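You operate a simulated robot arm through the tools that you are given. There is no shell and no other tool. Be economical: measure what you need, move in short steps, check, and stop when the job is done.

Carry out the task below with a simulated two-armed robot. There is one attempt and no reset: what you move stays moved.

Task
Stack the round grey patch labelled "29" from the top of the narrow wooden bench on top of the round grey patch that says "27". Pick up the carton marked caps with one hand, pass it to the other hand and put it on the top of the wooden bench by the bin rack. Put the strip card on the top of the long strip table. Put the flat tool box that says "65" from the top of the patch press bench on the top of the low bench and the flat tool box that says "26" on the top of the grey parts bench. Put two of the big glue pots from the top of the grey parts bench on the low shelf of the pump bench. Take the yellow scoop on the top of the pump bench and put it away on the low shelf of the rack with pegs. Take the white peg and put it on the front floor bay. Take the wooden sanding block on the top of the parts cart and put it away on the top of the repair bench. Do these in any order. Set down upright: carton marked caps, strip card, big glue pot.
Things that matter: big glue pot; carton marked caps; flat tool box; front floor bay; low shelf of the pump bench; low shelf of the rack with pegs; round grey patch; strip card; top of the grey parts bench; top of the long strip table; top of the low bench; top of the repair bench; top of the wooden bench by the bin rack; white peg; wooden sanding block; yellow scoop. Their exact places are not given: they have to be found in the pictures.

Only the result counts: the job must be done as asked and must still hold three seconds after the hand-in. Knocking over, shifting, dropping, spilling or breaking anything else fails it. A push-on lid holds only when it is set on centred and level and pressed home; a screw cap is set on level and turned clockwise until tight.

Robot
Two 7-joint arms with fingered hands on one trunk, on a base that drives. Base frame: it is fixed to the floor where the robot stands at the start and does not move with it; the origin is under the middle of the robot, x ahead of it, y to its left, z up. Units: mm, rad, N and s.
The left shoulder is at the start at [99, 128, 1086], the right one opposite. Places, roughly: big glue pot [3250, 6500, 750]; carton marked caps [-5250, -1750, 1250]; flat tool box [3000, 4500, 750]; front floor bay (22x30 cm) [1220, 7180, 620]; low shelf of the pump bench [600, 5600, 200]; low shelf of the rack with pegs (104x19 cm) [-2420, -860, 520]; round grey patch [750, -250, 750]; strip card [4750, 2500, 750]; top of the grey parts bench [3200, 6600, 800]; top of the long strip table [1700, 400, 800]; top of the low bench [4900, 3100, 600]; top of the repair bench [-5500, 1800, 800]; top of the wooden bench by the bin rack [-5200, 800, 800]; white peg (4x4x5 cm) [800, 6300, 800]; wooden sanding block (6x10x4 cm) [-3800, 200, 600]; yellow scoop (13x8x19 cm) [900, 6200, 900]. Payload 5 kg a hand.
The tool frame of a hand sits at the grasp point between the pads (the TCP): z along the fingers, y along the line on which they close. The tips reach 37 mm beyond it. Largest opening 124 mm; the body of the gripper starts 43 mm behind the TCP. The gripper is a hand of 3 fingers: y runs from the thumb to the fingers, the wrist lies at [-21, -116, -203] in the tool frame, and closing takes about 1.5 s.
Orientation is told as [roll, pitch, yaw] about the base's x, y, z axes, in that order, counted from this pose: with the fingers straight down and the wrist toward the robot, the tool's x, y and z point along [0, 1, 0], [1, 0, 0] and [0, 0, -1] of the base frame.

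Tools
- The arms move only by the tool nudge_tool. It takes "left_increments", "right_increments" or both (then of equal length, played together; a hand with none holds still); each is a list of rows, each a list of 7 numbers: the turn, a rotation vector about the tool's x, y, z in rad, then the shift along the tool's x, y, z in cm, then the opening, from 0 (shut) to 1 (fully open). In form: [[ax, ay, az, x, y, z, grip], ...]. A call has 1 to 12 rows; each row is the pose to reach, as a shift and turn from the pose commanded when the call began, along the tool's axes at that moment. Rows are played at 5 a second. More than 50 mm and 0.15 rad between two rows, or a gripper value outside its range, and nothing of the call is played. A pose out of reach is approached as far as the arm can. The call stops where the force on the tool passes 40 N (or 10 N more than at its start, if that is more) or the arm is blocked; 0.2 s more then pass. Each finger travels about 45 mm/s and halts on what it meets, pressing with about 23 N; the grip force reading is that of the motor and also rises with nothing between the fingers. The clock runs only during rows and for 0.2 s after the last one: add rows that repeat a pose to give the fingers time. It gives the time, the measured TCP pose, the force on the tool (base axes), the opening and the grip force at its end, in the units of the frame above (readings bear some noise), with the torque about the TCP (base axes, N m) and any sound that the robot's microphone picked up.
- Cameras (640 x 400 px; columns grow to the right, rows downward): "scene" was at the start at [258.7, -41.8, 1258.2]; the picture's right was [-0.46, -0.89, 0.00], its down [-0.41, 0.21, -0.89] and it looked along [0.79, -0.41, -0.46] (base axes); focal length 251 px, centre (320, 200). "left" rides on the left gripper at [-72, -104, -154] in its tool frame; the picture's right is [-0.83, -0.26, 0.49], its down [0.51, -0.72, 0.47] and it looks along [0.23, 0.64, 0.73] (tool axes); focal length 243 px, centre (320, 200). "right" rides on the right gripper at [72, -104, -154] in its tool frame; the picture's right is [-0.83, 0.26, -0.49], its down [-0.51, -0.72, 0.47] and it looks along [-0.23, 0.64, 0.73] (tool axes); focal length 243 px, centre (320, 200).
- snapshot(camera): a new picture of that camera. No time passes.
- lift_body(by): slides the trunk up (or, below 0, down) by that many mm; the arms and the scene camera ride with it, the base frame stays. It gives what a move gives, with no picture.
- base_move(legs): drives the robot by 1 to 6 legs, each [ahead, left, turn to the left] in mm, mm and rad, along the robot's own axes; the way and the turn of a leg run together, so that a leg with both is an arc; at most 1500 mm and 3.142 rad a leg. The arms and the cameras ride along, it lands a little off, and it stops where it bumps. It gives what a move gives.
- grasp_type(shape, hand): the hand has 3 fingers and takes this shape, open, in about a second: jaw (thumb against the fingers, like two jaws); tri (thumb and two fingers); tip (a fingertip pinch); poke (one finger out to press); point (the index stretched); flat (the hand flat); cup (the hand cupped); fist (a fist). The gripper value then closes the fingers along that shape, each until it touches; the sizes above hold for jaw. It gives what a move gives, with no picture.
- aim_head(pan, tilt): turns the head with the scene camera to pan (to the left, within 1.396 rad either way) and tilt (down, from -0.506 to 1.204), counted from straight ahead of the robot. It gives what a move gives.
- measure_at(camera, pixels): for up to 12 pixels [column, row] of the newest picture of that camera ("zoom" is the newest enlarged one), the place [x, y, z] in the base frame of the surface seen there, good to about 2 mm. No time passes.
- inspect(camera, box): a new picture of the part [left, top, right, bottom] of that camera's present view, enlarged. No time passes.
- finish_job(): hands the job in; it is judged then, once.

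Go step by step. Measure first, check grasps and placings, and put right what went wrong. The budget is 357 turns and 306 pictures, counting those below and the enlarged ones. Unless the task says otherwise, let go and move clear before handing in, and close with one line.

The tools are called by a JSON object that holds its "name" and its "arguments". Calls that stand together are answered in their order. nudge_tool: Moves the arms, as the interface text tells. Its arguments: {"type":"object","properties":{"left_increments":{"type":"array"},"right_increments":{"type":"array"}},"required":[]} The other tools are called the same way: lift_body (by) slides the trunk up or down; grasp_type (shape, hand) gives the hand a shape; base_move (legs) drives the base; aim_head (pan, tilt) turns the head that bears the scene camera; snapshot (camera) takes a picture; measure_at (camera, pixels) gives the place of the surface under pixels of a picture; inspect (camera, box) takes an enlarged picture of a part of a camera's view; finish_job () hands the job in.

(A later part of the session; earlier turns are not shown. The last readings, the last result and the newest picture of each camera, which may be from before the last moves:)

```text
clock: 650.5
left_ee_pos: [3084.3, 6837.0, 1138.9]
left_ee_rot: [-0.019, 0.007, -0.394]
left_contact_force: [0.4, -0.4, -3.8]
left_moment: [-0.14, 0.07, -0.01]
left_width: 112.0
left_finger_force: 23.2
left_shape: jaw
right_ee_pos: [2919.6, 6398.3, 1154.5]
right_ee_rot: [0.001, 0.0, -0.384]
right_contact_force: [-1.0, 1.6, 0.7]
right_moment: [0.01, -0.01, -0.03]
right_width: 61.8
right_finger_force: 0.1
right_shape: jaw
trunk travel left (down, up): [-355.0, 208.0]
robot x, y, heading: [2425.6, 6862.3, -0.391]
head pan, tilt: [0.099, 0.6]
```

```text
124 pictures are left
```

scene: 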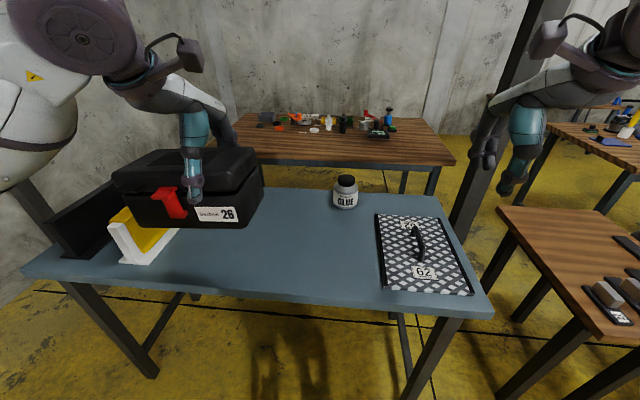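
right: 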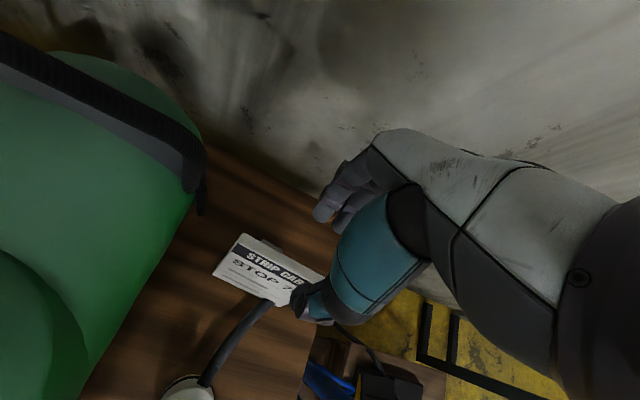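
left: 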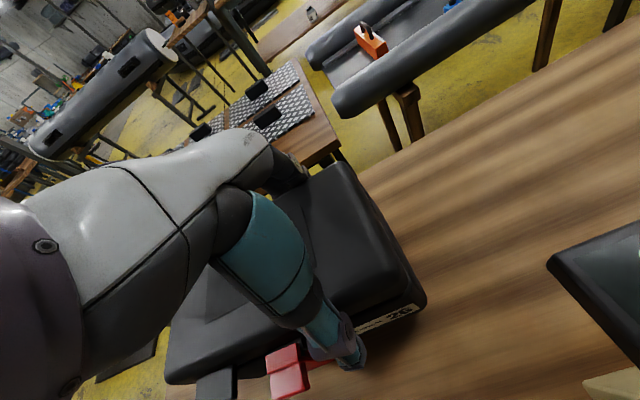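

{"name": "measure_at", "arguments": {"camera": "scene", "pixels": [[270, 250], [220, 270], [330, 240], [180, 232], [125, 262], [270, 295], [280, 200], [375, 290], [345, 205]]}}

```text
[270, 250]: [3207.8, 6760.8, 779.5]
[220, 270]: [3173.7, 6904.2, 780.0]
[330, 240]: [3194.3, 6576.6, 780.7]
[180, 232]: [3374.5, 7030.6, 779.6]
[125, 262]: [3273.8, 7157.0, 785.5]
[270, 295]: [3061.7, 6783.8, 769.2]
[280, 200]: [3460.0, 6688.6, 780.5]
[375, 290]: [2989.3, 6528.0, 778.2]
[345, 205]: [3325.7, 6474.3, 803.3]
```

{"name": "nudge_tool", "arguments": {"left_increments": [[0, 0, 0, -2, 4, 0, 0], [0, 0, 0, -4, 8, 0, 0], [0, 0, 0, -6, 12, 0, 0], [0, 0, 0, -7.9, 15.85, 0, 0], [0, 0, 0, -7.9, 15.85, 4.5, 0], [0, 0, 0, -7.9, 15.85, 9, 0], [0, 0, 0, -7.9, 15.85, 13.5, 0], [0, 0, 0, -7.9, 15.85, 18, 0], [0, 0, 0, -7.9, 15.85, 22, 0], [0, 0, 0, -7.9, 15.85, 23.5, 0], [0, 0, 0, -7.9, 15.85, 23.5, 0]]}}

{"name": "snapshot", "arguments": {"camera": "scene"}}

```text
clock: 652.9
left_ee_pos: [3200.4, 6699.7, 901.8]
left_ee_rot: [-0.02, 0.009, -0.394]
left_contact_force: [-0.9, 0.4, -4.0]
left_moment: [-0.17, 0.03, 0.0]
left_width: 112.0
left_finger_force: 23.0
left_shape: jaw
right_ee_pos: [2921.5, 6398.9, 1153.7]
right_ee_rot: [0.002, 0.0, -0.384]
right_contact_force: [-0.4, -0.5, 0.0]
right_moment: [-0.01, -0.02, 0.01]
right_width: 61.7
right_finger_force: 0.1
right_shape: jaw
trunk travel left (down, up): [-355.0, 208.0]
robot x, y, heading: [2420.9, 6862.1, -0.393]
head pan, tilt: [0.099, 0.6]
```

```text
123 pictures are left
```

scene: 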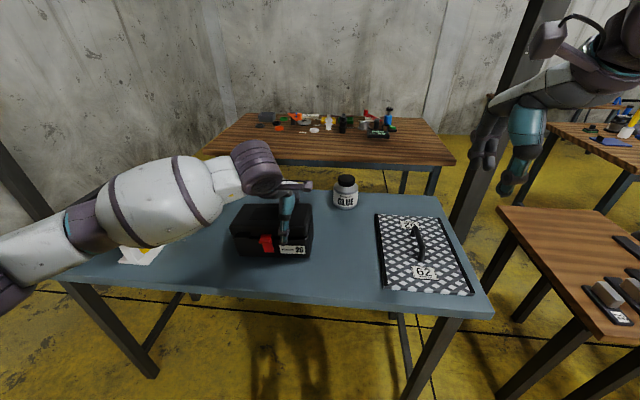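

{"name": "measure_at", "arguments": {"camera": "scene", "pixels": [[140, 235], [180, 230], [100, 240], [150, 250], [210, 215]]}}

{"name": "nudge_tool", "arguments": {"left_increments": [[0, 0, 0, 0, 0, 0.8, 0], [0, 0, 0, 0, 0, 1.4, 0], [0, 0, 0, 0, 0, 1.8, 0], [0, 0, 0, 0, 0, 2.1, 0]]}}

```text
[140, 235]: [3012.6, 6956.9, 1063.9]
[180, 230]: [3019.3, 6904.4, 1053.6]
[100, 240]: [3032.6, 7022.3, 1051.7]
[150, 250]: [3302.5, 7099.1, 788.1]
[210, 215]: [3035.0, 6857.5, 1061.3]
```

```text
clock: 653.9
left_ee_pos: [3198.5, 6698.1, 886.1]
left_ee_rot: [-0.017, 0.003, -0.394]
left_contact_force: [0.1, 0.0, 17.0]
left_moment: [-0.39, -1.21, -0.01]
left_width: 111.6
left_finger_force: 22.9
left_shape: jaw
right_ee_pos: [2917.7, 6398.9, 1154.9]
right_ee_rot: [0.002, -0.001, -0.384]
right_contact_force: [0.0, 0.1, 0.4]
right_moment: [0.0, 0.01, -0.01]
right_width: 61.8
right_finger_force: 0.1
right_shape: jaw
trunk travel left (down, up): [-355.0, 208.0]
robot x, y, heading: [2425.8, 6865.5, -0.394]
head pan, tilt: [0.099, 0.6]
```

Box 26 is on the bench (17 N). I'll release and rise.

{"name": "nudge_tool", "arguments": {"left_increments": [[0, 0, 0, 0, 0, 0, 0.95], [0, 0, 0, 0, 0, 0, 1], [0, 0, 0, 0, 0, 0, 1], [0, 0, 0, 0, 0, -1.5, 1], [0, 0, 0, 0, 0, -4, 1], [0, 0, 0, 0, 0, -8, 1], [0, 0, 0, 0, 0, -12.5, 1], [0, 0, 0, 0, 0, -17, 1], [0, 0, 0, 0, 0, -21.5, 1], [0, 0, 0, 0, -3, -24, 1], [0, 0, 0, 0, -7, -25, 1], [0, 0, 0, 0, -11, -26, 1]]}}

{"name": "snapshot", "arguments": {"camera": "scene"}}

```text
clock: 656.5
left_ee_pos: [3103.1, 6746.6, 1144.7]
left_ee_rot: [-0.019, 0.007, -0.394]
left_contact_force: [-0.7, 0.5, -0.6]
left_moment: [0.02, -0.01, -0.02]
left_width: 123.9
left_finger_force: 0.1
left_shape: jaw
right_ee_pos: [2919.1, 6399.0, 1154.5]
right_ee_rot: [0.002, 0.001, -0.385]
right_contact_force: [-0.1, -0.8, -0.1]
right_moment: [0.0, -0.03, 0.02]
right_width: 61.9
right_finger_force: 0.0
right_shape: jaw
trunk travel left (down, up): [-355.0, 208.0]
robot x, y, heading: [2425.9, 6861.9, -0.394]
head pan, tilt: [0.099, 0.6]
```

```text
122 pictures are left
```

scene: 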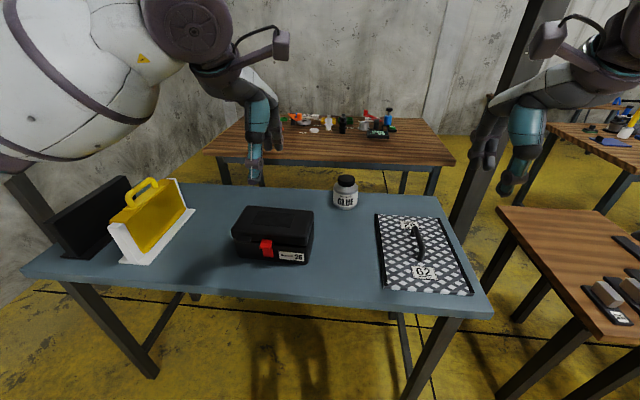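

Box 26 is done. Next is the yellow scoop, so I'll back off, turn round, and slide along to the pump bench's right end.

{"name": "base_move", "arguments": {"legs": [[-200, 0, 0], [0, 0, 3.127], [70, 1393, 0]]}}

{"name": "aim_head", "arguments": {"pan": -0.25, "tilt": 0.7}}

{"name": "snapshot", "arguments": {"camera": "scene"}}

{"name": "inspect", "arguments": {"camera": "scene", "box": [220, 100, 400, 240]}}

```text
clock: 678.0
left_ee_pos: [1081.7, 5630.7, 1143.6]
left_ee_rot: [-0.017, 0.009, 2.855]
left_contact_force: [-0.3, -0.7, -0.9]
left_moment: [-0.01, -0.02, 0.04]
left_width: 123.5
left_finger_force: 0.1
left_shape: jaw
right_ee_pos: [1230.4, 5995.5, 1152.7]
right_ee_rot: [0.001, 0.0, 2.863]
right_contact_force: [-0.5, 0.2, -0.2]
right_moment: [0.03, -0.01, -0.01]
right_width: 61.9
right_finger_force: 0.0
right_shape: jaw
trunk travel left (down, up): [-355.0, 208.0]
robot x, y, heading: [1771.1, 5583.8, 2.847]
head pan, tilt: [0.099, 0.6]
```

```text
clock: 678.8
left_ee_pos: [1081.1, 5630.5, 1144.3]
left_ee_rot: [-0.019, 0.008, 2.855]
left_contact_force: [0.0, -0.2, 0.3]
left_moment: [0.0, 0.02, -0.01]
left_width: 124.1
left_finger_force: 0.0
left_shape: jaw
right_ee_pos: [1229.4, 5995.5, 1153.8]
right_ee_rot: [0.002, 0.0, 2.862]
right_contact_force: [-1.0, 0.2, -0.7]
right_moment: [-0.04, 0.0, -0.02]
right_width: 61.8
right_finger_force: 0.0
right_shape: jaw
trunk travel left (down, up): [-355.0, 208.0]
robot x, y, heading: [1773.7, 5588.1, 2.847]
head pan, tilt: [-0.25, 0.7]
```

```text
121 pictures are left
```

scene: 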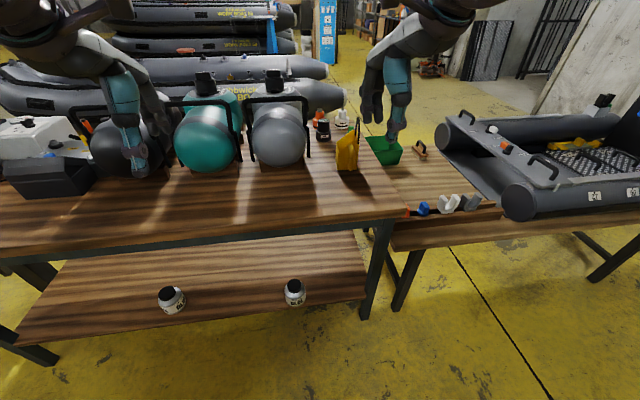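

```text
2.86 times, centred on (310, 170) of scene
```

zoom: 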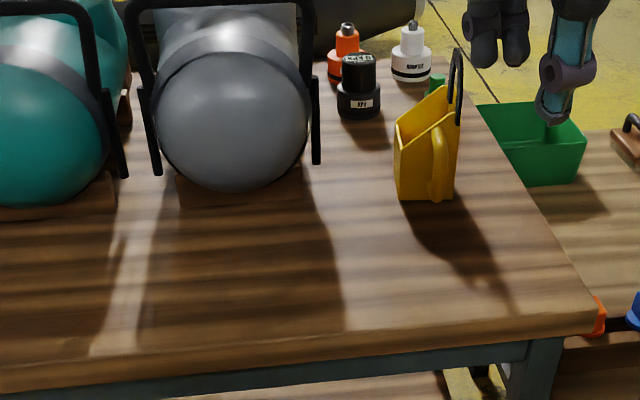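

{"name": "base_move", "arguments": {"legs": [[0, 0, -0.112], [370, 0, 0]]}}

{"name": "inspect", "arguments": {"camera": "scene", "box": [240, 110, 420, 250]}}

{"name": "snapshot", "arguments": {"camera": "right"}}

```text
clock: 681.7
left_ee_pos: [753.3, 5848.6, 1145.2]
left_ee_rot: [-0.017, 0.006, 2.743]
left_contact_force: [0.4, 0.6, 1.0]
left_moment: [-0.03, 0.03, 0.03]
left_width: 124.3
left_finger_force: 0.0
left_shape: jaw
right_ee_pos: [939.5, 6195.8, 1153.8]
right_ee_rot: [0.002, 0.0, 2.753]
right_contact_force: [0.0, -0.5, -0.6]
right_moment: [0.02, 0.01, 0.02]
right_width: 61.9
right_finger_force: 0.1
right_shape: jaw
trunk travel left (down, up): [-355.0, 208.0]
robot x, y, heading: [1431.8, 5731.9, 2.744]
head pan, tilt: [-0.25, 0.7]
```

```text
2.86 times, centred on (330, 180) of scene
```

zoom: 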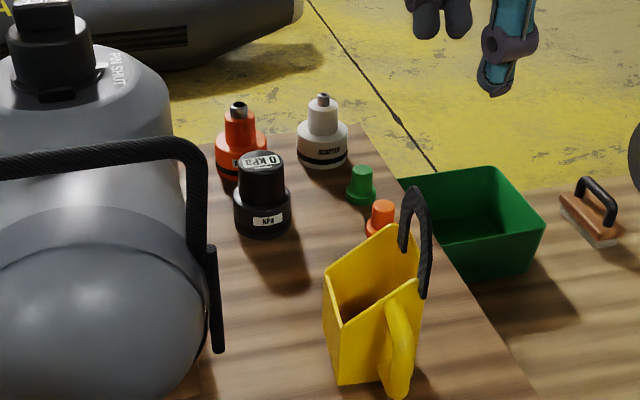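

```text
118 pictures are left
```

right: 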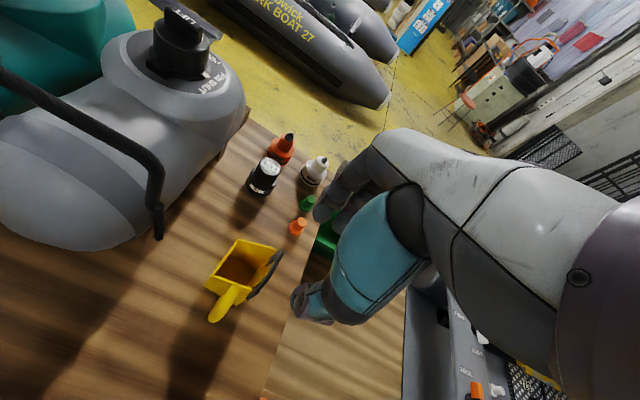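

{"name": "inspect", "arguments": {"camera": "right", "box": [190, 225, 310, 335]}}

{"name": "measure_at", "arguments": {"camera": "right", "pixels": [[238, 241], [272, 249], [208, 279], [236, 288], [225, 305], [218, 318], [281, 252], [252, 295], [240, 265], [222, 258], [255, 244], [298, 226]]}}

```text
3.64 times, centred on (250, 280) of right
```

zoom: 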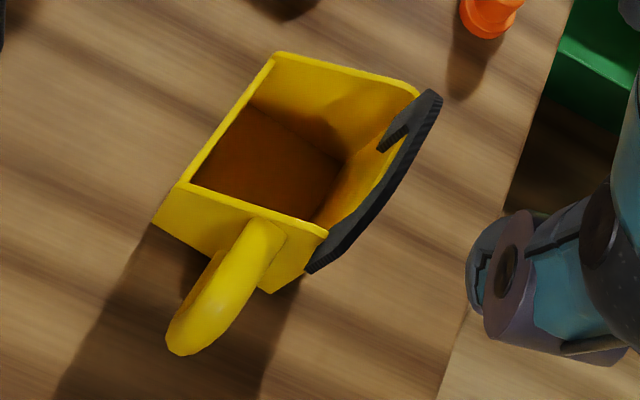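

```text
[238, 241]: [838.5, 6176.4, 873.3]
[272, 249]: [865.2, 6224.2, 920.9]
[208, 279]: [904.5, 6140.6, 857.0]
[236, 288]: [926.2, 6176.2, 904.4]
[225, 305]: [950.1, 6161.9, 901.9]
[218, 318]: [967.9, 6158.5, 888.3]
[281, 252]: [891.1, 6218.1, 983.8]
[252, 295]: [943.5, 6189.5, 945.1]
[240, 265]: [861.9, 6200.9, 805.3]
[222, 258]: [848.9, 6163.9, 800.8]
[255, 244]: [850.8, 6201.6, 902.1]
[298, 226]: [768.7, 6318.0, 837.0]
```

Back-wall pinching is obstructed by the scoop's black bail. The bail's top near (907,6211,986) is the best hold, closing across it. That needs the robot turned, so I'll stand at (1620,6300) with heading about -2.68.

{"name": "base_move", "arguments": {"legs": [[-200, 0, 0], [246, -596, 0], [0, 0, 0.856]]}}

{"name": "aim_head", "arguments": {"pan": -0.3, "tilt": 0.7}}

{"name": "snapshot", "arguments": {"camera": "scene"}}

```text
clock: 691.0
left_ee_pos: [1096.5, 5871.6, 1144.9]
left_ee_rot: [-0.018, 0.008, -2.689]
left_contact_force: [0.4, 0.1, 0.5]
left_moment: [-0.04, -0.02, -0.06]
left_width: 123.9
left_finger_force: 0.1
left_shape: jaw
right_ee_pos: [958.6, 6239.8, 1154.4]
right_ee_rot: [0.002, -0.002, -2.679]
right_contact_force: [0.4, -0.3, 0.4]
right_moment: [-0.02, 0.01, -0.03]
right_width: 61.8
right_finger_force: 0.1
right_shape: jaw
trunk travel left (down, up): [-355.0, 208.0]
robot x, y, heading: [1633.2, 6302.6, -2.688]
head pan, tilt: [-0.25, 0.7]
```

```text
clock: 691.6
left_ee_pos: [1097.7, 5869.7, 1144.1]
left_ee_rot: [-0.02, 0.007, -2.689]
left_contact_force: [0.8, -0.6, -0.3]
left_moment: [0.02, 0.01, 0.02]
left_width: 123.9
left_finger_force: 0.1
left_shape: jaw
right_ee_pos: [958.0, 6239.7, 1153.3]
right_ee_rot: [0.001, 0.001, -2.679]
right_contact_force: [-0.9, 0.1, 0.7]
right_moment: [0.0, -0.02, -0.01]
right_width: 61.8
right_finger_force: 0.1
right_shape: jaw
trunk travel left (down, up): [-355.0, 208.0]
robot x, y, heading: [1633.5, 6305.3, -2.69]
head pan, tilt: [-0.3, 0.7]
```

```text
116 pictures are left
```

scene: 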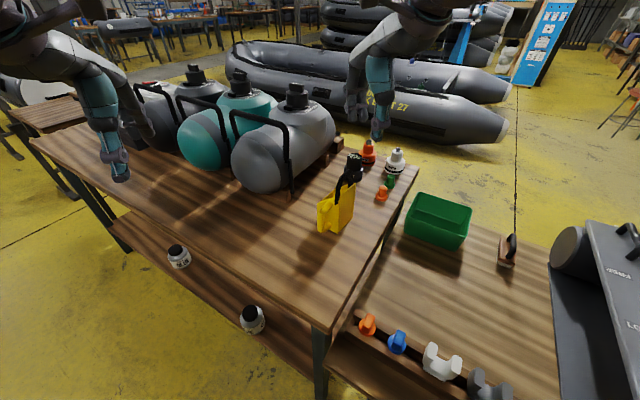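

{"name": "nudge_tool", "arguments": {"right_increments": [[0, 0, -0.12, 0.1, 1.2, 0, 0.4], [0, 0, -0.24, 0.1, 2.4, 1, 0.4], [0, 0, -0.36, 0.2, 3.6, 3, 0.4], [0, 0, -0.48, 0.2, 4.8, 6, 0.4], [0, 0, -0.585, 0.3, 5.86, 9.5, 0.4], [0, 0, -0.585, 0.3, 5.86, 10.5, 0.4], [0, 0, -0.585, 0.3, 5.86, 10.5, 0.4]]}}

{"name": "snapshot", "arguments": {"camera": "right"}}

{"name": "inspect", "arguments": {"camera": "scene", "box": [270, 110, 430, 250]}}

```text
clock: 693.2
left_ee_pos: [1096.8, 5871.2, 1145.2]
left_ee_rot: [-0.016, 0.008, -2.69]
left_contact_force: [0.2, -0.3, 0.4]
left_moment: [0.01, 0.0, -0.01]
left_width: 124.0
left_finger_force: 0.0
left_shape: jaw
right_ee_pos: [907.4, 6209.3, 1048.7]
right_ee_rot: [0.0, 0.0, -2.093]
right_contact_force: [-0.1, 0.3, 0.2]
right_moment: [0.01, 0.02, 0.01]
right_width: 49.7
right_finger_force: 0.2
right_shape: jaw
trunk travel left (down, up): [-355.0, 208.0]
robot x, y, heading: [1637.0, 6302.2, -2.689]
head pan, tilt: [-0.3, 0.7]
```

```text
115 pictures are left
```

right: 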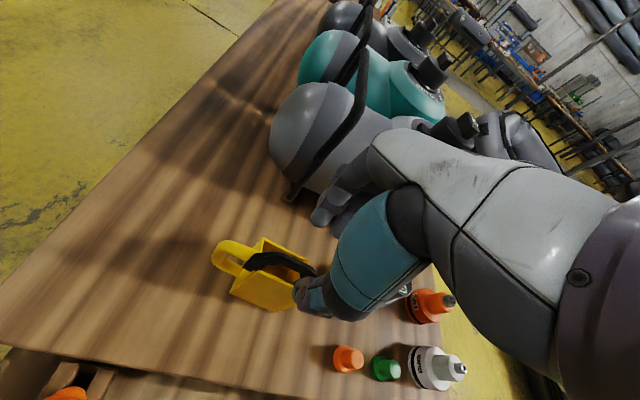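

```text
2.86 times, centred on (350, 180) of scene
```

zoom: 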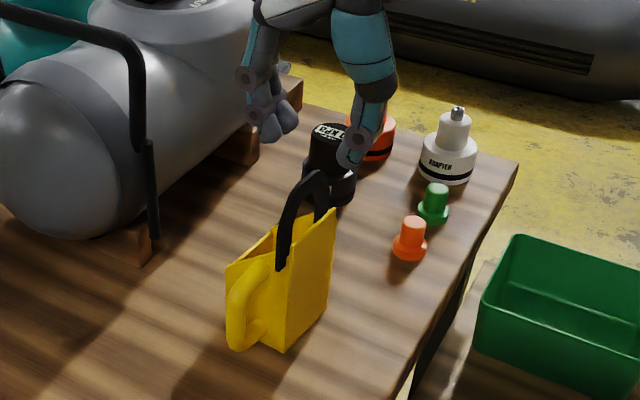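

{"name": "measure_at", "arguments": {"camera": "zoom", "pixels": [[301, 185], [314, 175], [325, 185], [290, 205], [283, 235], [322, 205], [285, 258]]}}

{"name": "measure_at", "arguments": {"camera": "right", "pixels": [[262, 258], [250, 262], [280, 254], [300, 260], [310, 268], [275, 258]]}}

```text
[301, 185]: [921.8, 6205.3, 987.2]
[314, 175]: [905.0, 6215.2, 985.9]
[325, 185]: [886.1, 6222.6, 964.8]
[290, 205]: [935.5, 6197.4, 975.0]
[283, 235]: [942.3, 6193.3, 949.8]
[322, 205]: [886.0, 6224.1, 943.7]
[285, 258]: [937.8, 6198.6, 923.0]
```

```text
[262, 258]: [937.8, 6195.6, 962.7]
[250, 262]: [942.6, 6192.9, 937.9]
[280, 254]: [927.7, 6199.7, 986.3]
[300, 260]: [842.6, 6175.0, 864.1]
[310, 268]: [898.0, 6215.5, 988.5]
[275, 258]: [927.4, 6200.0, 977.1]
```

{"name": "nudge_tool", "arguments": {"right_increments": [[0, 0, 0, 0.45, -0.1, 2, 0.4], [0, 0, 0, 0.45, -0.1, 4.5, 0.4], [0, 0, 0, 0.45, -0.1, 6.3, 0.4], [0, 0, 0, 0.45, -0.1, 6.3, 0.2], [0, 0, 0, 0.45, -0.1, 6.3, 0], [0, 0, 0, 0.45, -0.1, 6.3, 0], [0, 0, 0, 0.45, -0.1, 6.3, 0], [0, 0, 0, 0.45, -0.1, 6.3, 0]]}}

{"name": "nudge_tool", "arguments": {"right_increments": [[0, 0, 0, 0, 0, -2, 0], [0, 0, 0, 0, 0, -4, 0]]}}

{"name": "inspect", "arguments": {"camera": "scene", "box": [270, 110, 430, 250]}}

```text
clock: 695.0
left_ee_pos: [1097.2, 5870.6, 1144.0]
left_ee_rot: [-0.018, 0.009, -2.69]
left_contact_force: [0.1, 0.2, 0.0]
left_moment: [0.01, -0.01, -0.01]
left_width: 124.1
left_finger_force: 0.1
left_shape: jaw
right_ee_pos: [913.2, 6207.9, 983.6]
right_ee_rot: [0.002, 0.001, -2.094]
right_contact_force: [-0.1, -0.3, 0.2]
right_moment: [0.0, 0.0, -0.01]
right_width: 0.2
right_finger_force: 22.8
right_shape: jaw
trunk travel left (down, up): [-355.0, 208.0]
robot x, y, heading: [1634.5, 6301.9, -2.69]
head pan, tilt: [-0.3, 0.7]
```

```text
clock: 695.6
left_ee_pos: [1098.7, 5871.3, 1145.2]
left_ee_rot: [-0.019, 0.009, -2.691]
left_contact_force: [0.4, 0.3, -0.2]
left_moment: [-0.02, 0.01, -0.02]
left_width: 124.0
left_finger_force: 0.1
left_shape: jaw
right_ee_pos: [914.3, 6208.5, 1024.3]
right_ee_rot: [-0.001, 0.0, -2.094]
right_contact_force: [-0.7, -0.3, -1.5]
right_moment: [0.03, 0.04, 0.03]
right_width: 0.2
right_finger_force: 23.0
right_shape: jaw
trunk travel left (down, up): [-355.0, 208.0]
robot x, y, heading: [1634.3, 6306.9, -2.693]
head pan, tilt: [-0.3, 0.7]
```

```text
2.86 times, centred on (350, 180) of scene
```

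zoom: 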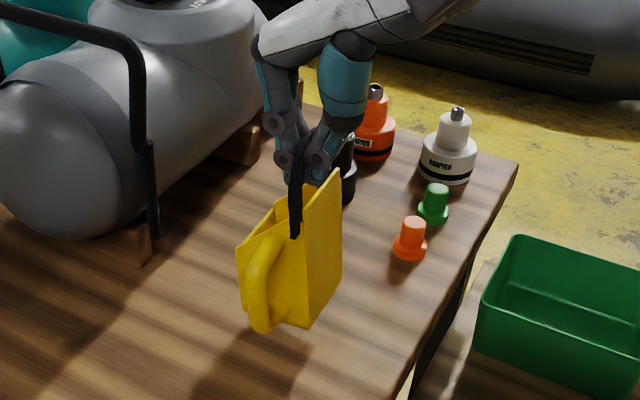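

The scoop hangs from its bail. I'll lift it higher, back away, and head down the corridor to the west side.

{"name": "nudge_tool", "arguments": {"right_increments": [[0, 0, 0, 0, 0, -4.5, 0], [0, 0, 0, 0, 0, -9, 0], [0, 0, 0, 0, 0, -13.5, 0], [0, 0, 0, 0, 0, -17, 0]]}}

{"name": "base_move", "arguments": {"legs": [[-350, 0, 0], [0, 0, 0.846], [1034, 0, 0], [1000, 0, -0.126], [1500, 0, 0], [454, 0, 0.07]]}}

{"name": "snapshot", "arguments": {"camera": "scene"}}

```text
clock: 696.6
left_ee_pos: [1097.8, 5872.1, 1145.6]
left_ee_rot: [-0.019, 0.008, -2.69]
left_contact_force: [0.5, -0.4, -0.4]
left_moment: [0.0, 0.01, -0.03]
left_width: 123.9
left_finger_force: 0.1
left_shape: jaw
right_ee_pos: [911.7, 6211.0, 1192.4]
right_ee_rot: [0.003, 0.0, -2.094]
right_contact_force: [-0.1, 0.6, -1.4]
right_moment: [0.02, 0.01, 0.05]
right_width: 0.0
right_finger_force: 22.6
right_shape: jaw
trunk travel left (down, up): [-355.0, 208.0]
robot x, y, heading: [1636.2, 6304.9, -2.693]
head pan, tilt: [-0.3, 0.7]
```

```text
clock: 719.7
left_ee_pos: [640.5, 2068.9, 1145.2]
left_ee_rot: [-0.019, 0.007, -1.847]
left_contact_force: [0.0, 0.0, -0.4]
left_moment: [-0.01, 0.0, -0.05]
left_width: 123.9
left_finger_force: 0.0
left_shape: jaw
right_ee_pos: [265.4, 2154.8, 1191.7]
right_ee_rot: [0.001, -0.002, -1.251]
right_contact_force: [-0.1, 0.2, -1.1]
right_moment: [-0.01, -0.01, 0.01]
right_width: 0.0
right_finger_force: 23.2
right_shape: jaw
trunk travel left (down, up): [-355.0, 208.0]
robot x, y, heading: [680.6, 2756.5, -1.852]
head pan, tilt: [-0.3, 0.7]
```

```text
112 pictures are left
```

scene: 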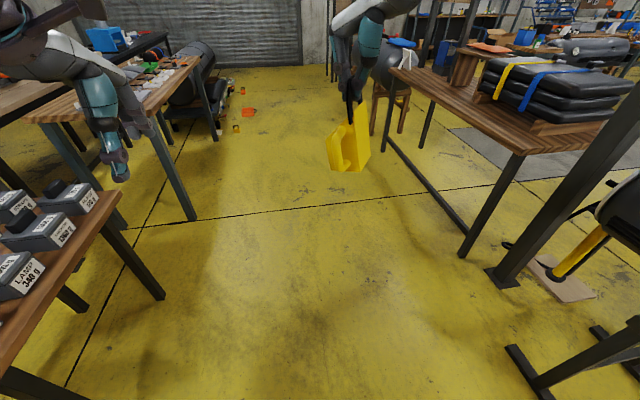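

{"name": "base_move", "arguments": {"legs": [[0, 0, -0.087], [1500, 0, 0], [1000, 0, 0], [1000, 0, -0.02], [0, 0, -0.9]]}}

{"name": "aim_head", "arguments": {"pan": 0, "tilt": 0.5}}

{"name": "snapshot", "arguments": {"camera": "scene"}}

```text
clock: 739.3
left_ee_pos: [-1218.1, -767.7, 1144.1]
left_ee_rot: [-0.019, 0.01, -2.902]
left_contact_force: [-0.1, -0.5, -0.9]
left_moment: [0.0, -0.02, 0.01]
left_width: 124.2
left_finger_force: 0.1
left_shape: jaw
right_ee_pos: [-1328.6, -396.2, 1190.8]
right_ee_rot: [0.002, 0.001, -2.307]
right_contact_force: [-0.5, -0.1, -1.5]
right_moment: [0.0, 0.03, 0.02]
right_width: 0.0
right_finger_force: 23.0
right_shape: jaw
trunk travel left (down, up): [-355.0, 208.0]
robot x, y, heading: [-599.9, -459.0, -2.903]
head pan, tilt: [-0.3, 0.7]
```

```text
clock: 740.1
left_ee_pos: [-1218.4, -767.0, 1144.7]
left_ee_rot: [-0.017, 0.007, -2.902]
left_contact_force: [-0.3, 0.3, 0.5]
left_moment: [-0.04, -0.02, -0.01]
left_width: 124.0
left_finger_force: 0.1
left_shape: jaw
right_ee_pos: [-1328.3, -396.3, 1191.5]
right_ee_rot: [0.002, 0.002, -2.307]
right_contact_force: [-0.7, -0.4, -1.2]
right_moment: [0.04, -0.01, 0.0]
right_width: 0.0
right_finger_force: 22.9
right_shape: jaw
trunk travel left (down, up): [-355.0, 208.0]
robot x, y, heading: [-600.9, -454.4, -2.902]
head pan, tilt: [0.0, 0.499]
```

```text
111 pictures are left
```

scene: 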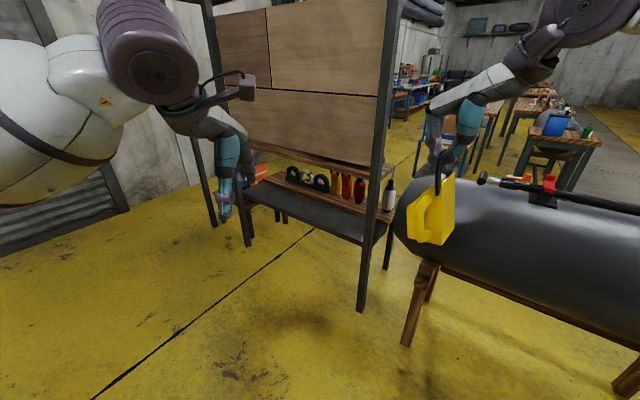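

{"name": "measure_at", "arguments": {"camera": "scene", "pixels": [[320, 215], [280, 205], [360, 230], [340, 195], [300, 180], [385, 180], [365, 300], [248, 240], [310, 60], [390, 265], [250, 185], [290, 195]]}}

{"name": "inspect", "arguments": {"camera": "scene", "box": [180, 130, 420, 280]}}

```text
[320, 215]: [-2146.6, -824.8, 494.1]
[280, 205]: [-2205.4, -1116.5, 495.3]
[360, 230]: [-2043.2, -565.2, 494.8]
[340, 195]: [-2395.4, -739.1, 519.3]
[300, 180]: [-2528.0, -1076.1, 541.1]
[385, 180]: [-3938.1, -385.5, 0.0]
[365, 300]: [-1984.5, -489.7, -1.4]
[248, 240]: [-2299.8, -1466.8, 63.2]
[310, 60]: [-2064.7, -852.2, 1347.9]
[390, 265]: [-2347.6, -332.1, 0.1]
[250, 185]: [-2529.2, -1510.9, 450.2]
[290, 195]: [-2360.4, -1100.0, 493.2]
```

```text
2.67 times, centred on (300, 205) of scene
```

zoom: 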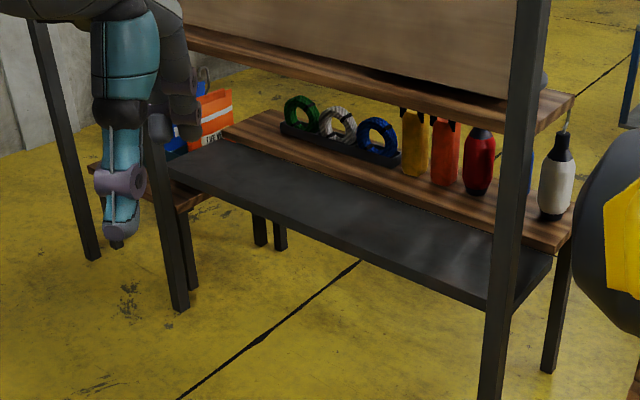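

The items shelf (wood, z≈520) is on the rack's far side. I'll go around its south end to reach it from the west.

{"name": "base_move", "arguments": {"legs": [[0, 0, 0.774], [1500, 0, 0], [202, 0, -0.4], [0, 0, -0.369], [1200, 0, 0], [0, 0, -1.0]]}}

{"name": "snapshot", "arguments": {"camera": "scene"}}

```text
clock: 744.0
left_ee_pos: [-874.6, -1197.3, 1144.5]
left_ee_rot: [-0.021, 0.007, -2.124]
left_contact_force: [0.7, 0.2, -0.3]
left_moment: [0.06, -0.03, -0.01]
left_width: 124.1
left_finger_force: 0.1
left_shape: jaw
right_ee_pos: [-1213.3, -1010.0, 1190.1]
right_ee_rot: [0.002, -0.001, -1.527]
right_contact_force: [-0.5, 0.0, -1.2]
right_moment: [0.03, 0.0, 0.03]
right_width: 0.0
right_finger_force: 22.9
right_shape: jaw
trunk travel left (down, up): [-355.0, 208.0]
robot x, y, heading: [-653.1, -541.2, -2.122]
head pan, tilt: [0.0, 0.499]
stopped in leg 2: the robot was blocked; the commanded pose is now the measured one
```

```text
109 pictures are left
```

scene: 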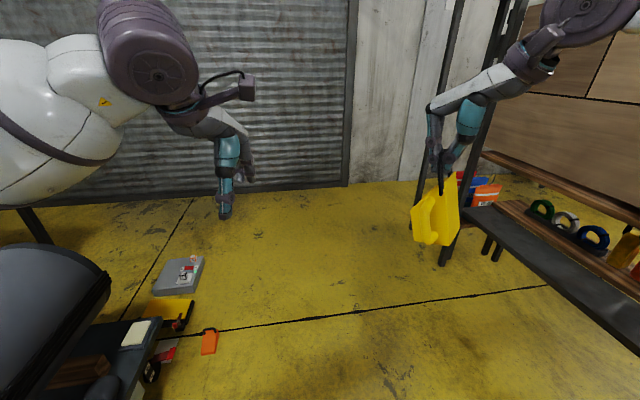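

I forgot the orange tray on the floor at (-484,-896). I'll look down to see.

{"name": "aim_head", "arguments": {"pan": 0.3, "tilt": 1.15}}

{"name": "snapshot", "arguments": {"camera": "scene"}}

```text
clock: 745.0
left_ee_pos: [-873.3, -1195.8, 1145.6]
left_ee_rot: [-0.02, 0.005, -2.123]
left_contact_force: [-0.6, 0.1, 0.7]
left_moment: [0.0, 0.03, 0.02]
left_width: 124.0
left_finger_force: 0.1
left_shape: jaw
right_ee_pos: [-1211.6, -1009.3, 1193.0]
right_ee_rot: [0.001, -0.001, -1.528]
right_contact_force: [-0.7, -0.8, -0.9]
right_moment: [0.03, 0.03, 0.06]
right_width: 0.1
right_finger_force: 22.9
right_shape: jaw
trunk travel left (down, up): [-355.0, 208.0]
robot x, y, heading: [-655.9, -544.3, -2.123]
head pan, tilt: [0.3, 1.15]
```

```text
108 pictures are left
```

scene: 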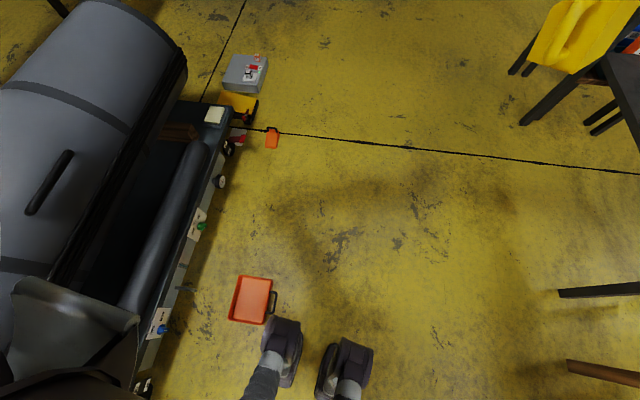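

{"name": "measure_at", "arguments": {"camera": "scene", "pixels": [[252, 300], [235, 278], [273, 282], [265, 325], [230, 318], [275, 302], [272, 138], [245, 70]]}}

```text
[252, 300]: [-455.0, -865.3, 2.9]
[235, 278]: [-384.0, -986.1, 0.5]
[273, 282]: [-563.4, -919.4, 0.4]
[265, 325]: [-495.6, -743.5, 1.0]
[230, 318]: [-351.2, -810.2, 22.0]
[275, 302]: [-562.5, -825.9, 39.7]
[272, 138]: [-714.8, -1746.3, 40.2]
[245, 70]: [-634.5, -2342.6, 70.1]
```

The tray hasn't been displaced in my push direction. I'll sidestep west and go around with more margin.

{"name": "base_move", "arguments": {"legs": [[0, -400, 0], [0, 0, 0.208], [1345, 0, 0], [0, 0, -0.78], [1275, 0, 0], [0, 0, -1.2]]}}

{"name": "aim_head", "arguments": {"pan": -0.2, "tilt": 0.5}}

{"name": "snapshot", "arguments": {"camera": "scene"}}

```text
clock: 760.6
left_ee_pos: [-2233.6, -2235.0, 1153.2]
left_ee_rot: [-0.035, -0.01, -2.692]
left_contact_force: [0.6, -0.3, -0.2]
left_moment: [0.02, 0.03, -0.02]
left_width: 123.8
left_finger_force: 0.0
left_shape: jaw
right_ee_pos: [-2412.0, -1894.6, 1209.5]
right_ee_rot: [-0.034, -0.006, -2.094]
right_contact_force: [-0.8, -0.4, -0.1]
right_moment: [-0.01, -0.03, -0.02]
right_width: 0.0
right_finger_force: 22.6
right_shape: jaw
trunk travel left (down, up): [-355.0, 208.0]
robot x, y, heading: [-1713.7, -1795.8, -2.696]
head pan, tilt: [0.3, 1.15]
stopped in leg 5: the robot was blocked; the commanded pose is now the measured one
```

```text
clock: 761.6
left_ee_pos: [-2232.9, -2238.0, 1153.8]
left_ee_rot: [-0.037, -0.013, -2.691]
left_contact_force: [0.0, 0.1, 0.5]
left_moment: [-0.02, -0.02, 0.0]
left_width: 123.8
left_finger_force: 0.2
left_shape: jaw
right_ee_pos: [-2411.3, -1893.8, 1210.1]
right_ee_rot: [-0.031, -0.007, -2.098]
right_contact_force: [-0.1, -0.7, -1.4]
right_moment: [-0.01, -0.02, -0.01]
right_width: 0.0
right_finger_force: 23.0
right_shape: jaw
trunk travel left (down, up): [-355.0, 208.0]
robot x, y, heading: [-1715.9, -1795.9, -2.696]
head pan, tilt: [-0.201, 0.499]
```

```text
107 pictures are left
```

scene: 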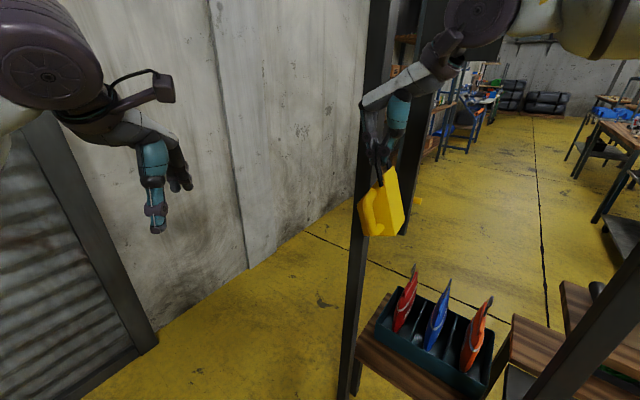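

{"name": "measure_at", "arguments": {"camera": "scene", "pixels": [[250, 268], [155, 340], [348, 390], [360, 200], [405, 225], [430, 330], [600, 350], [510, 350], [500, 200], [610, 200], [440, 155], [330, 240]]}}

```text
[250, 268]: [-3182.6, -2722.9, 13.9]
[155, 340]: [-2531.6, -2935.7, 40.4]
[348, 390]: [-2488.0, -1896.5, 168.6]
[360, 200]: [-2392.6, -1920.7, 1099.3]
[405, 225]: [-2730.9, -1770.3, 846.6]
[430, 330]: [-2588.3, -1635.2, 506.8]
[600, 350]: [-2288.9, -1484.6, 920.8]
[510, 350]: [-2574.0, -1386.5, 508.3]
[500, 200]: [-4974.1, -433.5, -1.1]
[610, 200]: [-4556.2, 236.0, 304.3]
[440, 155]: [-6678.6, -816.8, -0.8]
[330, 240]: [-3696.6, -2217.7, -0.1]
```

The right arm met a post of the rack's frame. I'll back away and look again at the shelf from the east to judge access.

{"name": "base_move", "arguments": {"legs": [[-400, 0, 0], [-367, -293, 0], [0, 0, -0.758]]}}

{"name": "lift_body", "arguments": {"by": -250}}

{"name": "aim_head", "arguments": {"pan": 0, "tilt": 0.4}}

{"name": "snapshot", "arguments": {"camera": "scene"}}

```text
clock: 762.4
left_ee_pos: [-2233.6, -2234.9, 1152.1]
left_ee_rot: [-0.032, -0.007, -2.691]
left_contact_force: [-0.6, -0.3, 0.4]
left_moment: [0.05, -0.02, 0.03]
left_width: 124.1
left_finger_force: 0.2
left_shape: jaw
right_ee_pos: [-2409.7, -1893.9, 1209.9]
right_ee_rot: [-0.034, -0.009, -2.091]
right_contact_force: [0.1, -0.1, -1.9]
right_moment: [0.0, -0.06, -0.03]
right_width: 0.0
right_finger_force: 23.0
right_shape: jaw
trunk travel left (down, up): [-355.0, 208.0]
robot x, y, heading: [-1712.0, -1801.3, -2.702]
head pan, tilt: [-0.201, 0.499]
stopped in leg 1: the robot was blocked; the commanded pose is now the measured one
```

```text
clock: 764.9
left_ee_pos: [-2220.1, -2243.8, 909.8]
left_ee_rot: [-0.051, -0.023, -2.69]
left_contact_force: [-0.6, 0.4, -0.6]
left_moment: [-0.03, -0.05, 0.02]
left_width: 123.7
left_finger_force: 0.0
left_shape: jaw
right_ee_pos: [-2392.8, -1905.9, 982.9]
right_ee_rot: [-0.076, -0.019, -2.083]
right_contact_force: [0.5, 0.4, -1.6]
right_moment: [-0.02, 0.02, -0.01]
right_width: 0.1
right_finger_force: 22.6
right_shape: jaw
trunk travel left (down, up): [-105.0, 458.0]
robot x, y, heading: [-1714.7, -1799.1, -2.7]
head pan, tilt: [-0.201, 0.499]
```

```text
clock: 765.7
left_ee_pos: [-2220.6, -2242.5, 909.4]
left_ee_rot: [-0.051, -0.023, -2.689]
left_contact_force: [-0.3, 0.8, -0.7]
left_moment: [-0.03, 0.02, -0.01]
left_width: 123.9
left_finger_force: 0.0
left_shape: jaw
right_ee_pos: [-2392.5, -1905.0, 981.8]
right_ee_rot: [-0.073, -0.018, -2.083]
right_contact_force: [-0.4, -0.2, -1.0]
right_moment: [-0.02, -0.01, 0.04]
right_width: 0.1
right_finger_force: 22.8
right_shape: jaw
trunk travel left (down, up): [-105.0, 458.0]
robot x, y, heading: [-1710.7, -1791.7, -2.698]
head pan, tilt: [0.0, 0.4]
```

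```text
106 pictures are left
```

scene: 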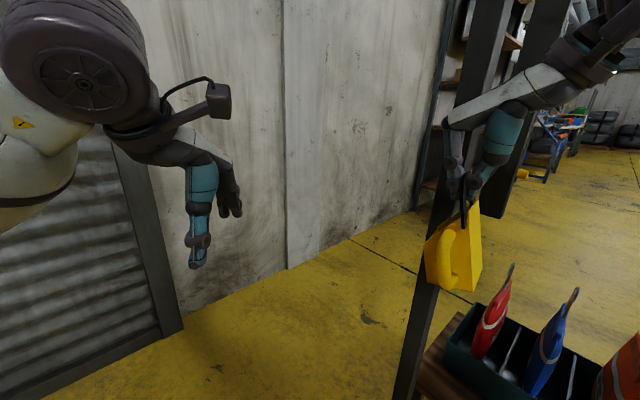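

Something is holding the base. Both arms show the same small tilt, so I'll look down around my feet.

{"name": "aim_head", "arguments": {"pan": -0.5, "tilt": 1.2}}

{"name": "snapshot", "arguments": {"camera": "scene"}}

{"name": "aim_head", "arguments": {"pan": -1.3, "tilt": 0.6}}

{"name": "snapshot", "arguments": {"camera": "scene"}}

```text
clock: 766.8
left_ee_pos: [-2219.9, -2242.3, 909.3]
left_ee_rot: [-0.051, -0.022, -2.691]
left_contact_force: [-0.4, -0.5, -0.2]
left_moment: [0.01, 0.02, -0.02]
left_width: 124.1
left_finger_force: 0.1
left_shape: jaw
right_ee_pos: [-2392.6, -1905.2, 981.6]
right_ee_rot: [-0.072, -0.018, -2.081]
right_contact_force: [0.2, 0.9, -1.9]
right_moment: [-0.03, 0.02, 0.01]
right_width: 0.1
right_finger_force: 22.9
right_shape: jaw
trunk travel left (down, up): [-105.0, 458.0]
robot x, y, heading: [-1719.5, -1794.9, -2.698]
head pan, tilt: [-0.499, 1.201]
```

```text
105 pictures are left
```

scene: 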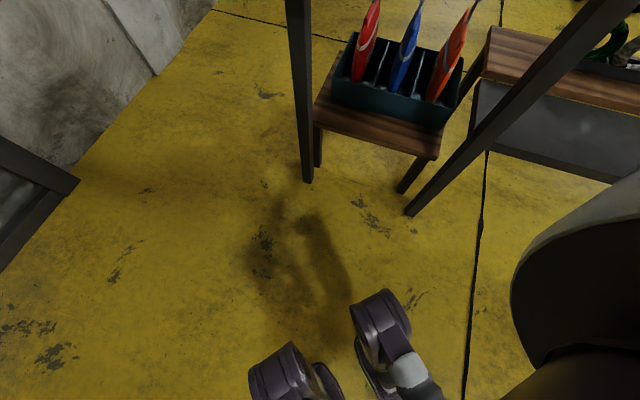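

```text
clock: 767.9
left_ee_pos: [-2220.9, -2242.9, 910.1]
left_ee_rot: [-0.05, -0.024, -2.691]
left_contact_force: [-0.7, -0.2, 0.4]
left_moment: [0.0, 0.02, 0.0]
left_width: 123.9
left_finger_force: 0.0
left_shape: jaw
right_ee_pos: [-2392.9, -1904.9, 981.0]
right_ee_rot: [-0.072, -0.015, -2.082]
right_contact_force: [0.1, -0.6, -0.9]
right_moment: [0.01, -0.01, -0.01]
right_width: 0.2
right_finger_force: 23.0
right_shape: jaw
trunk travel left (down, up): [-105.0, 458.0]
robot x, y, heading: [-1710.2, -1795.2, -2.705]
head pan, tilt: [-1.3, 0.6]
```

```text
104 pictures are left
```

scene: 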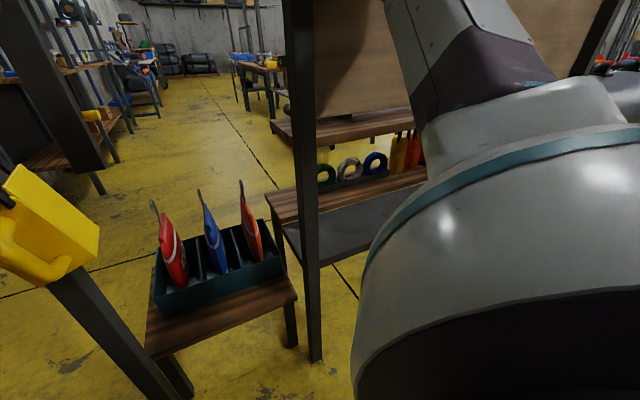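

It looks like the right elbow slid past the post and is hooked on it. I'll strafe left to free it before backing.

{"name": "base_move", "arguments": {"legs": [[0, 150, 0]]}}

```text
clock: 768.6
left_ee_pos: [-2224.0, -2239.4, 904.3]
left_ee_rot: [-0.043, -0.015, -2.693]
left_contact_force: [0.6, -1.0, 0.0]
left_moment: [0.05, 0.02, -0.03]
left_width: 124.0
left_finger_force: 0.1
left_shape: jaw
right_ee_pos: [-2388.4, -1907.3, 982.2]
right_ee_rot: [-0.082, -0.024, -2.068]
right_contact_force: [-0.4, -0.4, -1.5]
right_moment: [-0.03, -0.04, 0.02]
right_width: 0.1
right_finger_force: 23.6
right_shape: jaw
trunk travel left (down, up): [-105.0, 458.0]
robot x, y, heading: [-1703.2, -1799.5, -2.703]
head pan, tilt: [-1.3, 0.6]
stopped in leg 1: the robot was blocked; the commanded pose is now the measured one
```

{"name": "aim_head", "arguments": {"pan": -0.95, "tilt": 0.1}}

{"name": "snapshot", "arguments": {"camera": "scene"}}

```text
clock: 769.5
left_ee_pos: [-2223.7, -2240.2, 907.6]
left_ee_rot: [-0.044, -0.017, -2.69]
left_contact_force: [0.4, 0.8, 0.4]
left_moment: [0.04, 0.0, 0.02]
left_width: 124.2
left_finger_force: 0.1
left_shape: jaw
right_ee_pos: [-2389.1, -1906.8, 980.9]
right_ee_rot: [-0.081, -0.02, -2.068]
right_contact_force: [0.5, -0.4, -1.1]
right_moment: [0.0, 0.01, 0.01]
right_width: 0.1
right_finger_force: 23.1
right_shape: jaw
trunk travel left (down, up): [-105.0, 458.0]
robot x, y, heading: [-1707.1, -1799.5, -2.701]
head pan, tilt: [-0.949, 0.099]
```

```text
103 pictures are left
```

scene: 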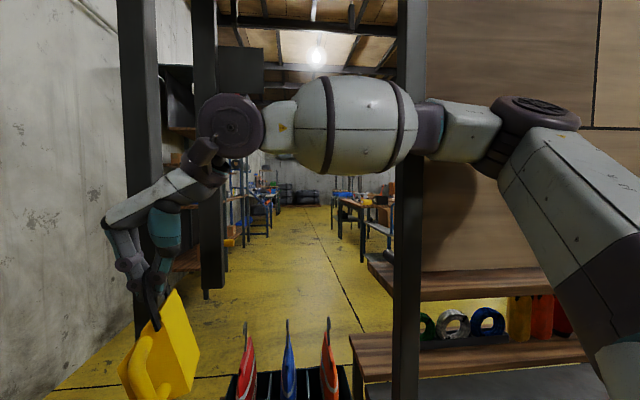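

The forearm is in front of the posts, so it isn't hooked. I'll try a small left turn to relieve the contact.

{"name": "base_move", "arguments": {"legs": [[0, 0, 0.12]]}}

{"name": "base_move", "arguments": {"legs": [[-80, 0, 0]]}}

```text
clock: 770.3
left_ee_pos: [-2219.4, -2240.2, 905.7]
left_ee_rot: [-0.034, -0.012, -2.684]
left_contact_force: [0.1, -0.2, 0.1]
left_moment: [0.06, 0.01, 0.01]
left_width: 124.0
left_finger_force: 0.1
left_shape: jaw
right_ee_pos: [-2384.0, -1911.6, 986.4]
right_ee_rot: [-0.084, -0.033, -2.052]
right_contact_force: [-0.1, -1.2, -0.4]
right_moment: [-0.07, -0.03, 0.03]
right_width: 0.0
right_finger_force: 22.8
right_shape: jaw
trunk travel left (down, up): [-105.0, 458.0]
robot x, y, heading: [-1701.0, -1793.4, -2.695]
head pan, tilt: [-0.949, 0.099]
stopped in leg 1: the robot was blocked; the commanded pose is now the measured one
```

```text
clock: 770.9
left_ee_pos: [-2223.1, -2239.4, 902.8]
left_ee_rot: [-0.03, -0.007, -2.686]
left_contact_force: [0.2, -0.1, 0.3]
left_moment: [0.0, -0.02, -0.02]
left_width: 123.9
left_finger_force: 0.1
left_shape: jaw
right_ee_pos: [-2382.3, -1910.2, 986.7]
right_ee_rot: [-0.09, -0.037, -2.047]
right_contact_force: [-0.3, 0.1, -0.5]
right_moment: [-0.01, -0.05, 0.01]
right_width: 0.1
right_finger_force: 23.0
right_shape: jaw
trunk travel left (down, up): [-105.0, 458.0]
robot x, y, heading: [-1700.2, -1799.8, -2.699]
head pan, tilt: [-0.949, 0.099]
stopped in leg 1: the robot was blocked; the commanded pose is now the measured one
```

Each try twists the right arm a little more, so the arm itself is caught. I'll pull the right hand back toward me.

{"name": "nudge_tool", "arguments": {"right_increments": [[0, 0, 0, 2, -1.5, 0, 0], [0, 0, 0, 4, -3, 0, 0], [0, 0, 0, 7, -5, 0, 0], [0, 0, 0, 10, -7, 0, 0]]}}

{"name": "snapshot", "arguments": {"camera": "scene"}}

```text
clock: 771.9
left_ee_pos: [-2235.0, -2235.7, 896.2]
left_ee_rot: [-0.02, 0.003, -2.685]
left_contact_force: [-0.5, 0.0, 0.2]
left_moment: [0.0, 0.03, 0.0]
left_width: 123.9
left_finger_force: 0.1
left_shape: jaw
right_ee_pos: [-2278.9, -1888.9, 967.6]
right_ee_rot: [-0.067, -0.031, -2.05]
right_contact_force: [0.2, 0.0, -1.0]
right_moment: [-0.05, 0.04, 0.03]
right_width: 0.1
right_finger_force: 22.8
right_shape: jaw
trunk travel left (down, up): [-105.0, 458.0]
robot x, y, heading: [-1697.9, -1798.9, -2.698]
head pan, tilt: [-0.949, 0.099]
```

```text
102 pictures are left
```

scene: 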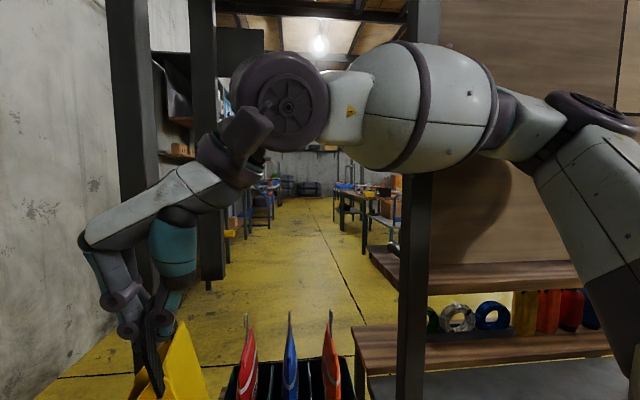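

That freed it, as the left arm's tilt vanished. Now I'll back away.

{"name": "base_move", "arguments": {"legs": [[-400, 0, 0]]}}

```text
clock: 774.4
left_ee_pos: [-1884.7, -2067.0, 895.8]
left_ee_rot: [-0.019, 0.006, -2.682]
left_contact_force: [0.1, 0.8, -0.1]
left_moment: [-0.03, -0.01, 0.01]
left_width: 124.1
left_finger_force: 0.0
left_shape: jaw
right_ee_pos: [-1929.6, -1723.4, 967.0]
right_ee_rot: [-0.067, -0.032, -2.047]
right_contact_force: [-0.3, -0.1, -0.9]
right_moment: [0.03, 0.0, 0.0]
right_width: 0.0
right_finger_force: 23.3
right_shape: jaw
trunk travel left (down, up): [-105.0, 458.0]
robot x, y, heading: [-1341.8, -1634.9, -2.691]
head pan, tilt: [-0.949, 0.099]
```

{"name": "base_move", "arguments": {"legs": [[0, 0, -0.763]]}}

{"name": "aim_head", "arguments": {"pan": 0, "tilt": 0.4}}

{"name": "snapshot", "arguments": {"camera": "scene"}}

```text
clock: 776.8
left_ee_pos: [-2037.2, -1578.0, 896.9]
left_ee_rot: [-0.02, 0.005, 2.846]
left_contact_force: [0.3, 0.7, -0.6]
left_moment: [0.0, -0.02, 0.0]
left_width: 124.1
left_finger_force: 0.1
left_shape: jaw
right_ee_pos: [-1832.5, -1297.9, 967.2]
right_ee_rot: [-0.067, -0.031, -2.803]
right_contact_force: [0.2, 0.3, -1.7]
right_moment: [0.0, 0.0, 0.06]
right_width: 0.0
right_finger_force: 23.0
right_shape: jaw
trunk travel left (down, up): [-105.0, 458.0]
robot x, y, heading: [-1349.1, -1633.1, 2.832]
head pan, tilt: [-0.949, 0.099]
```

```text
clock: 778.0
left_ee_pos: [-2038.7, -1578.2, 896.4]
left_ee_rot: [-0.019, 0.006, 2.844]
left_contact_force: [-0.2, 0.2, -0.1]
left_moment: [-0.05, -0.01, 0.01]
left_width: 123.9
left_finger_force: 0.0
left_shape: jaw
right_ee_pos: [-1833.3, -1296.4, 966.0]
right_ee_rot: [-0.068, -0.031, -2.805]
right_contact_force: [0.9, -0.1, -1.9]
right_moment: [0.0, 0.02, 0.01]
right_width: 0.2
right_finger_force: 23.3
right_shape: jaw
trunk travel left (down, up): [-105.0, 458.0]
robot x, y, heading: [-1345.2, -1630.3, 2.834]
head pan, tilt: [0.0, 0.4]
```

```text
101 pictures are left
```

scene: 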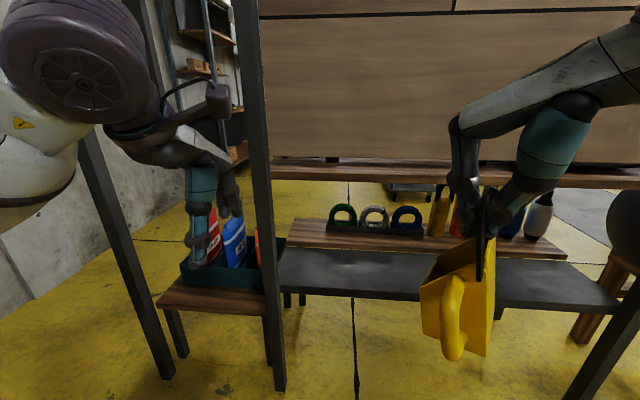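

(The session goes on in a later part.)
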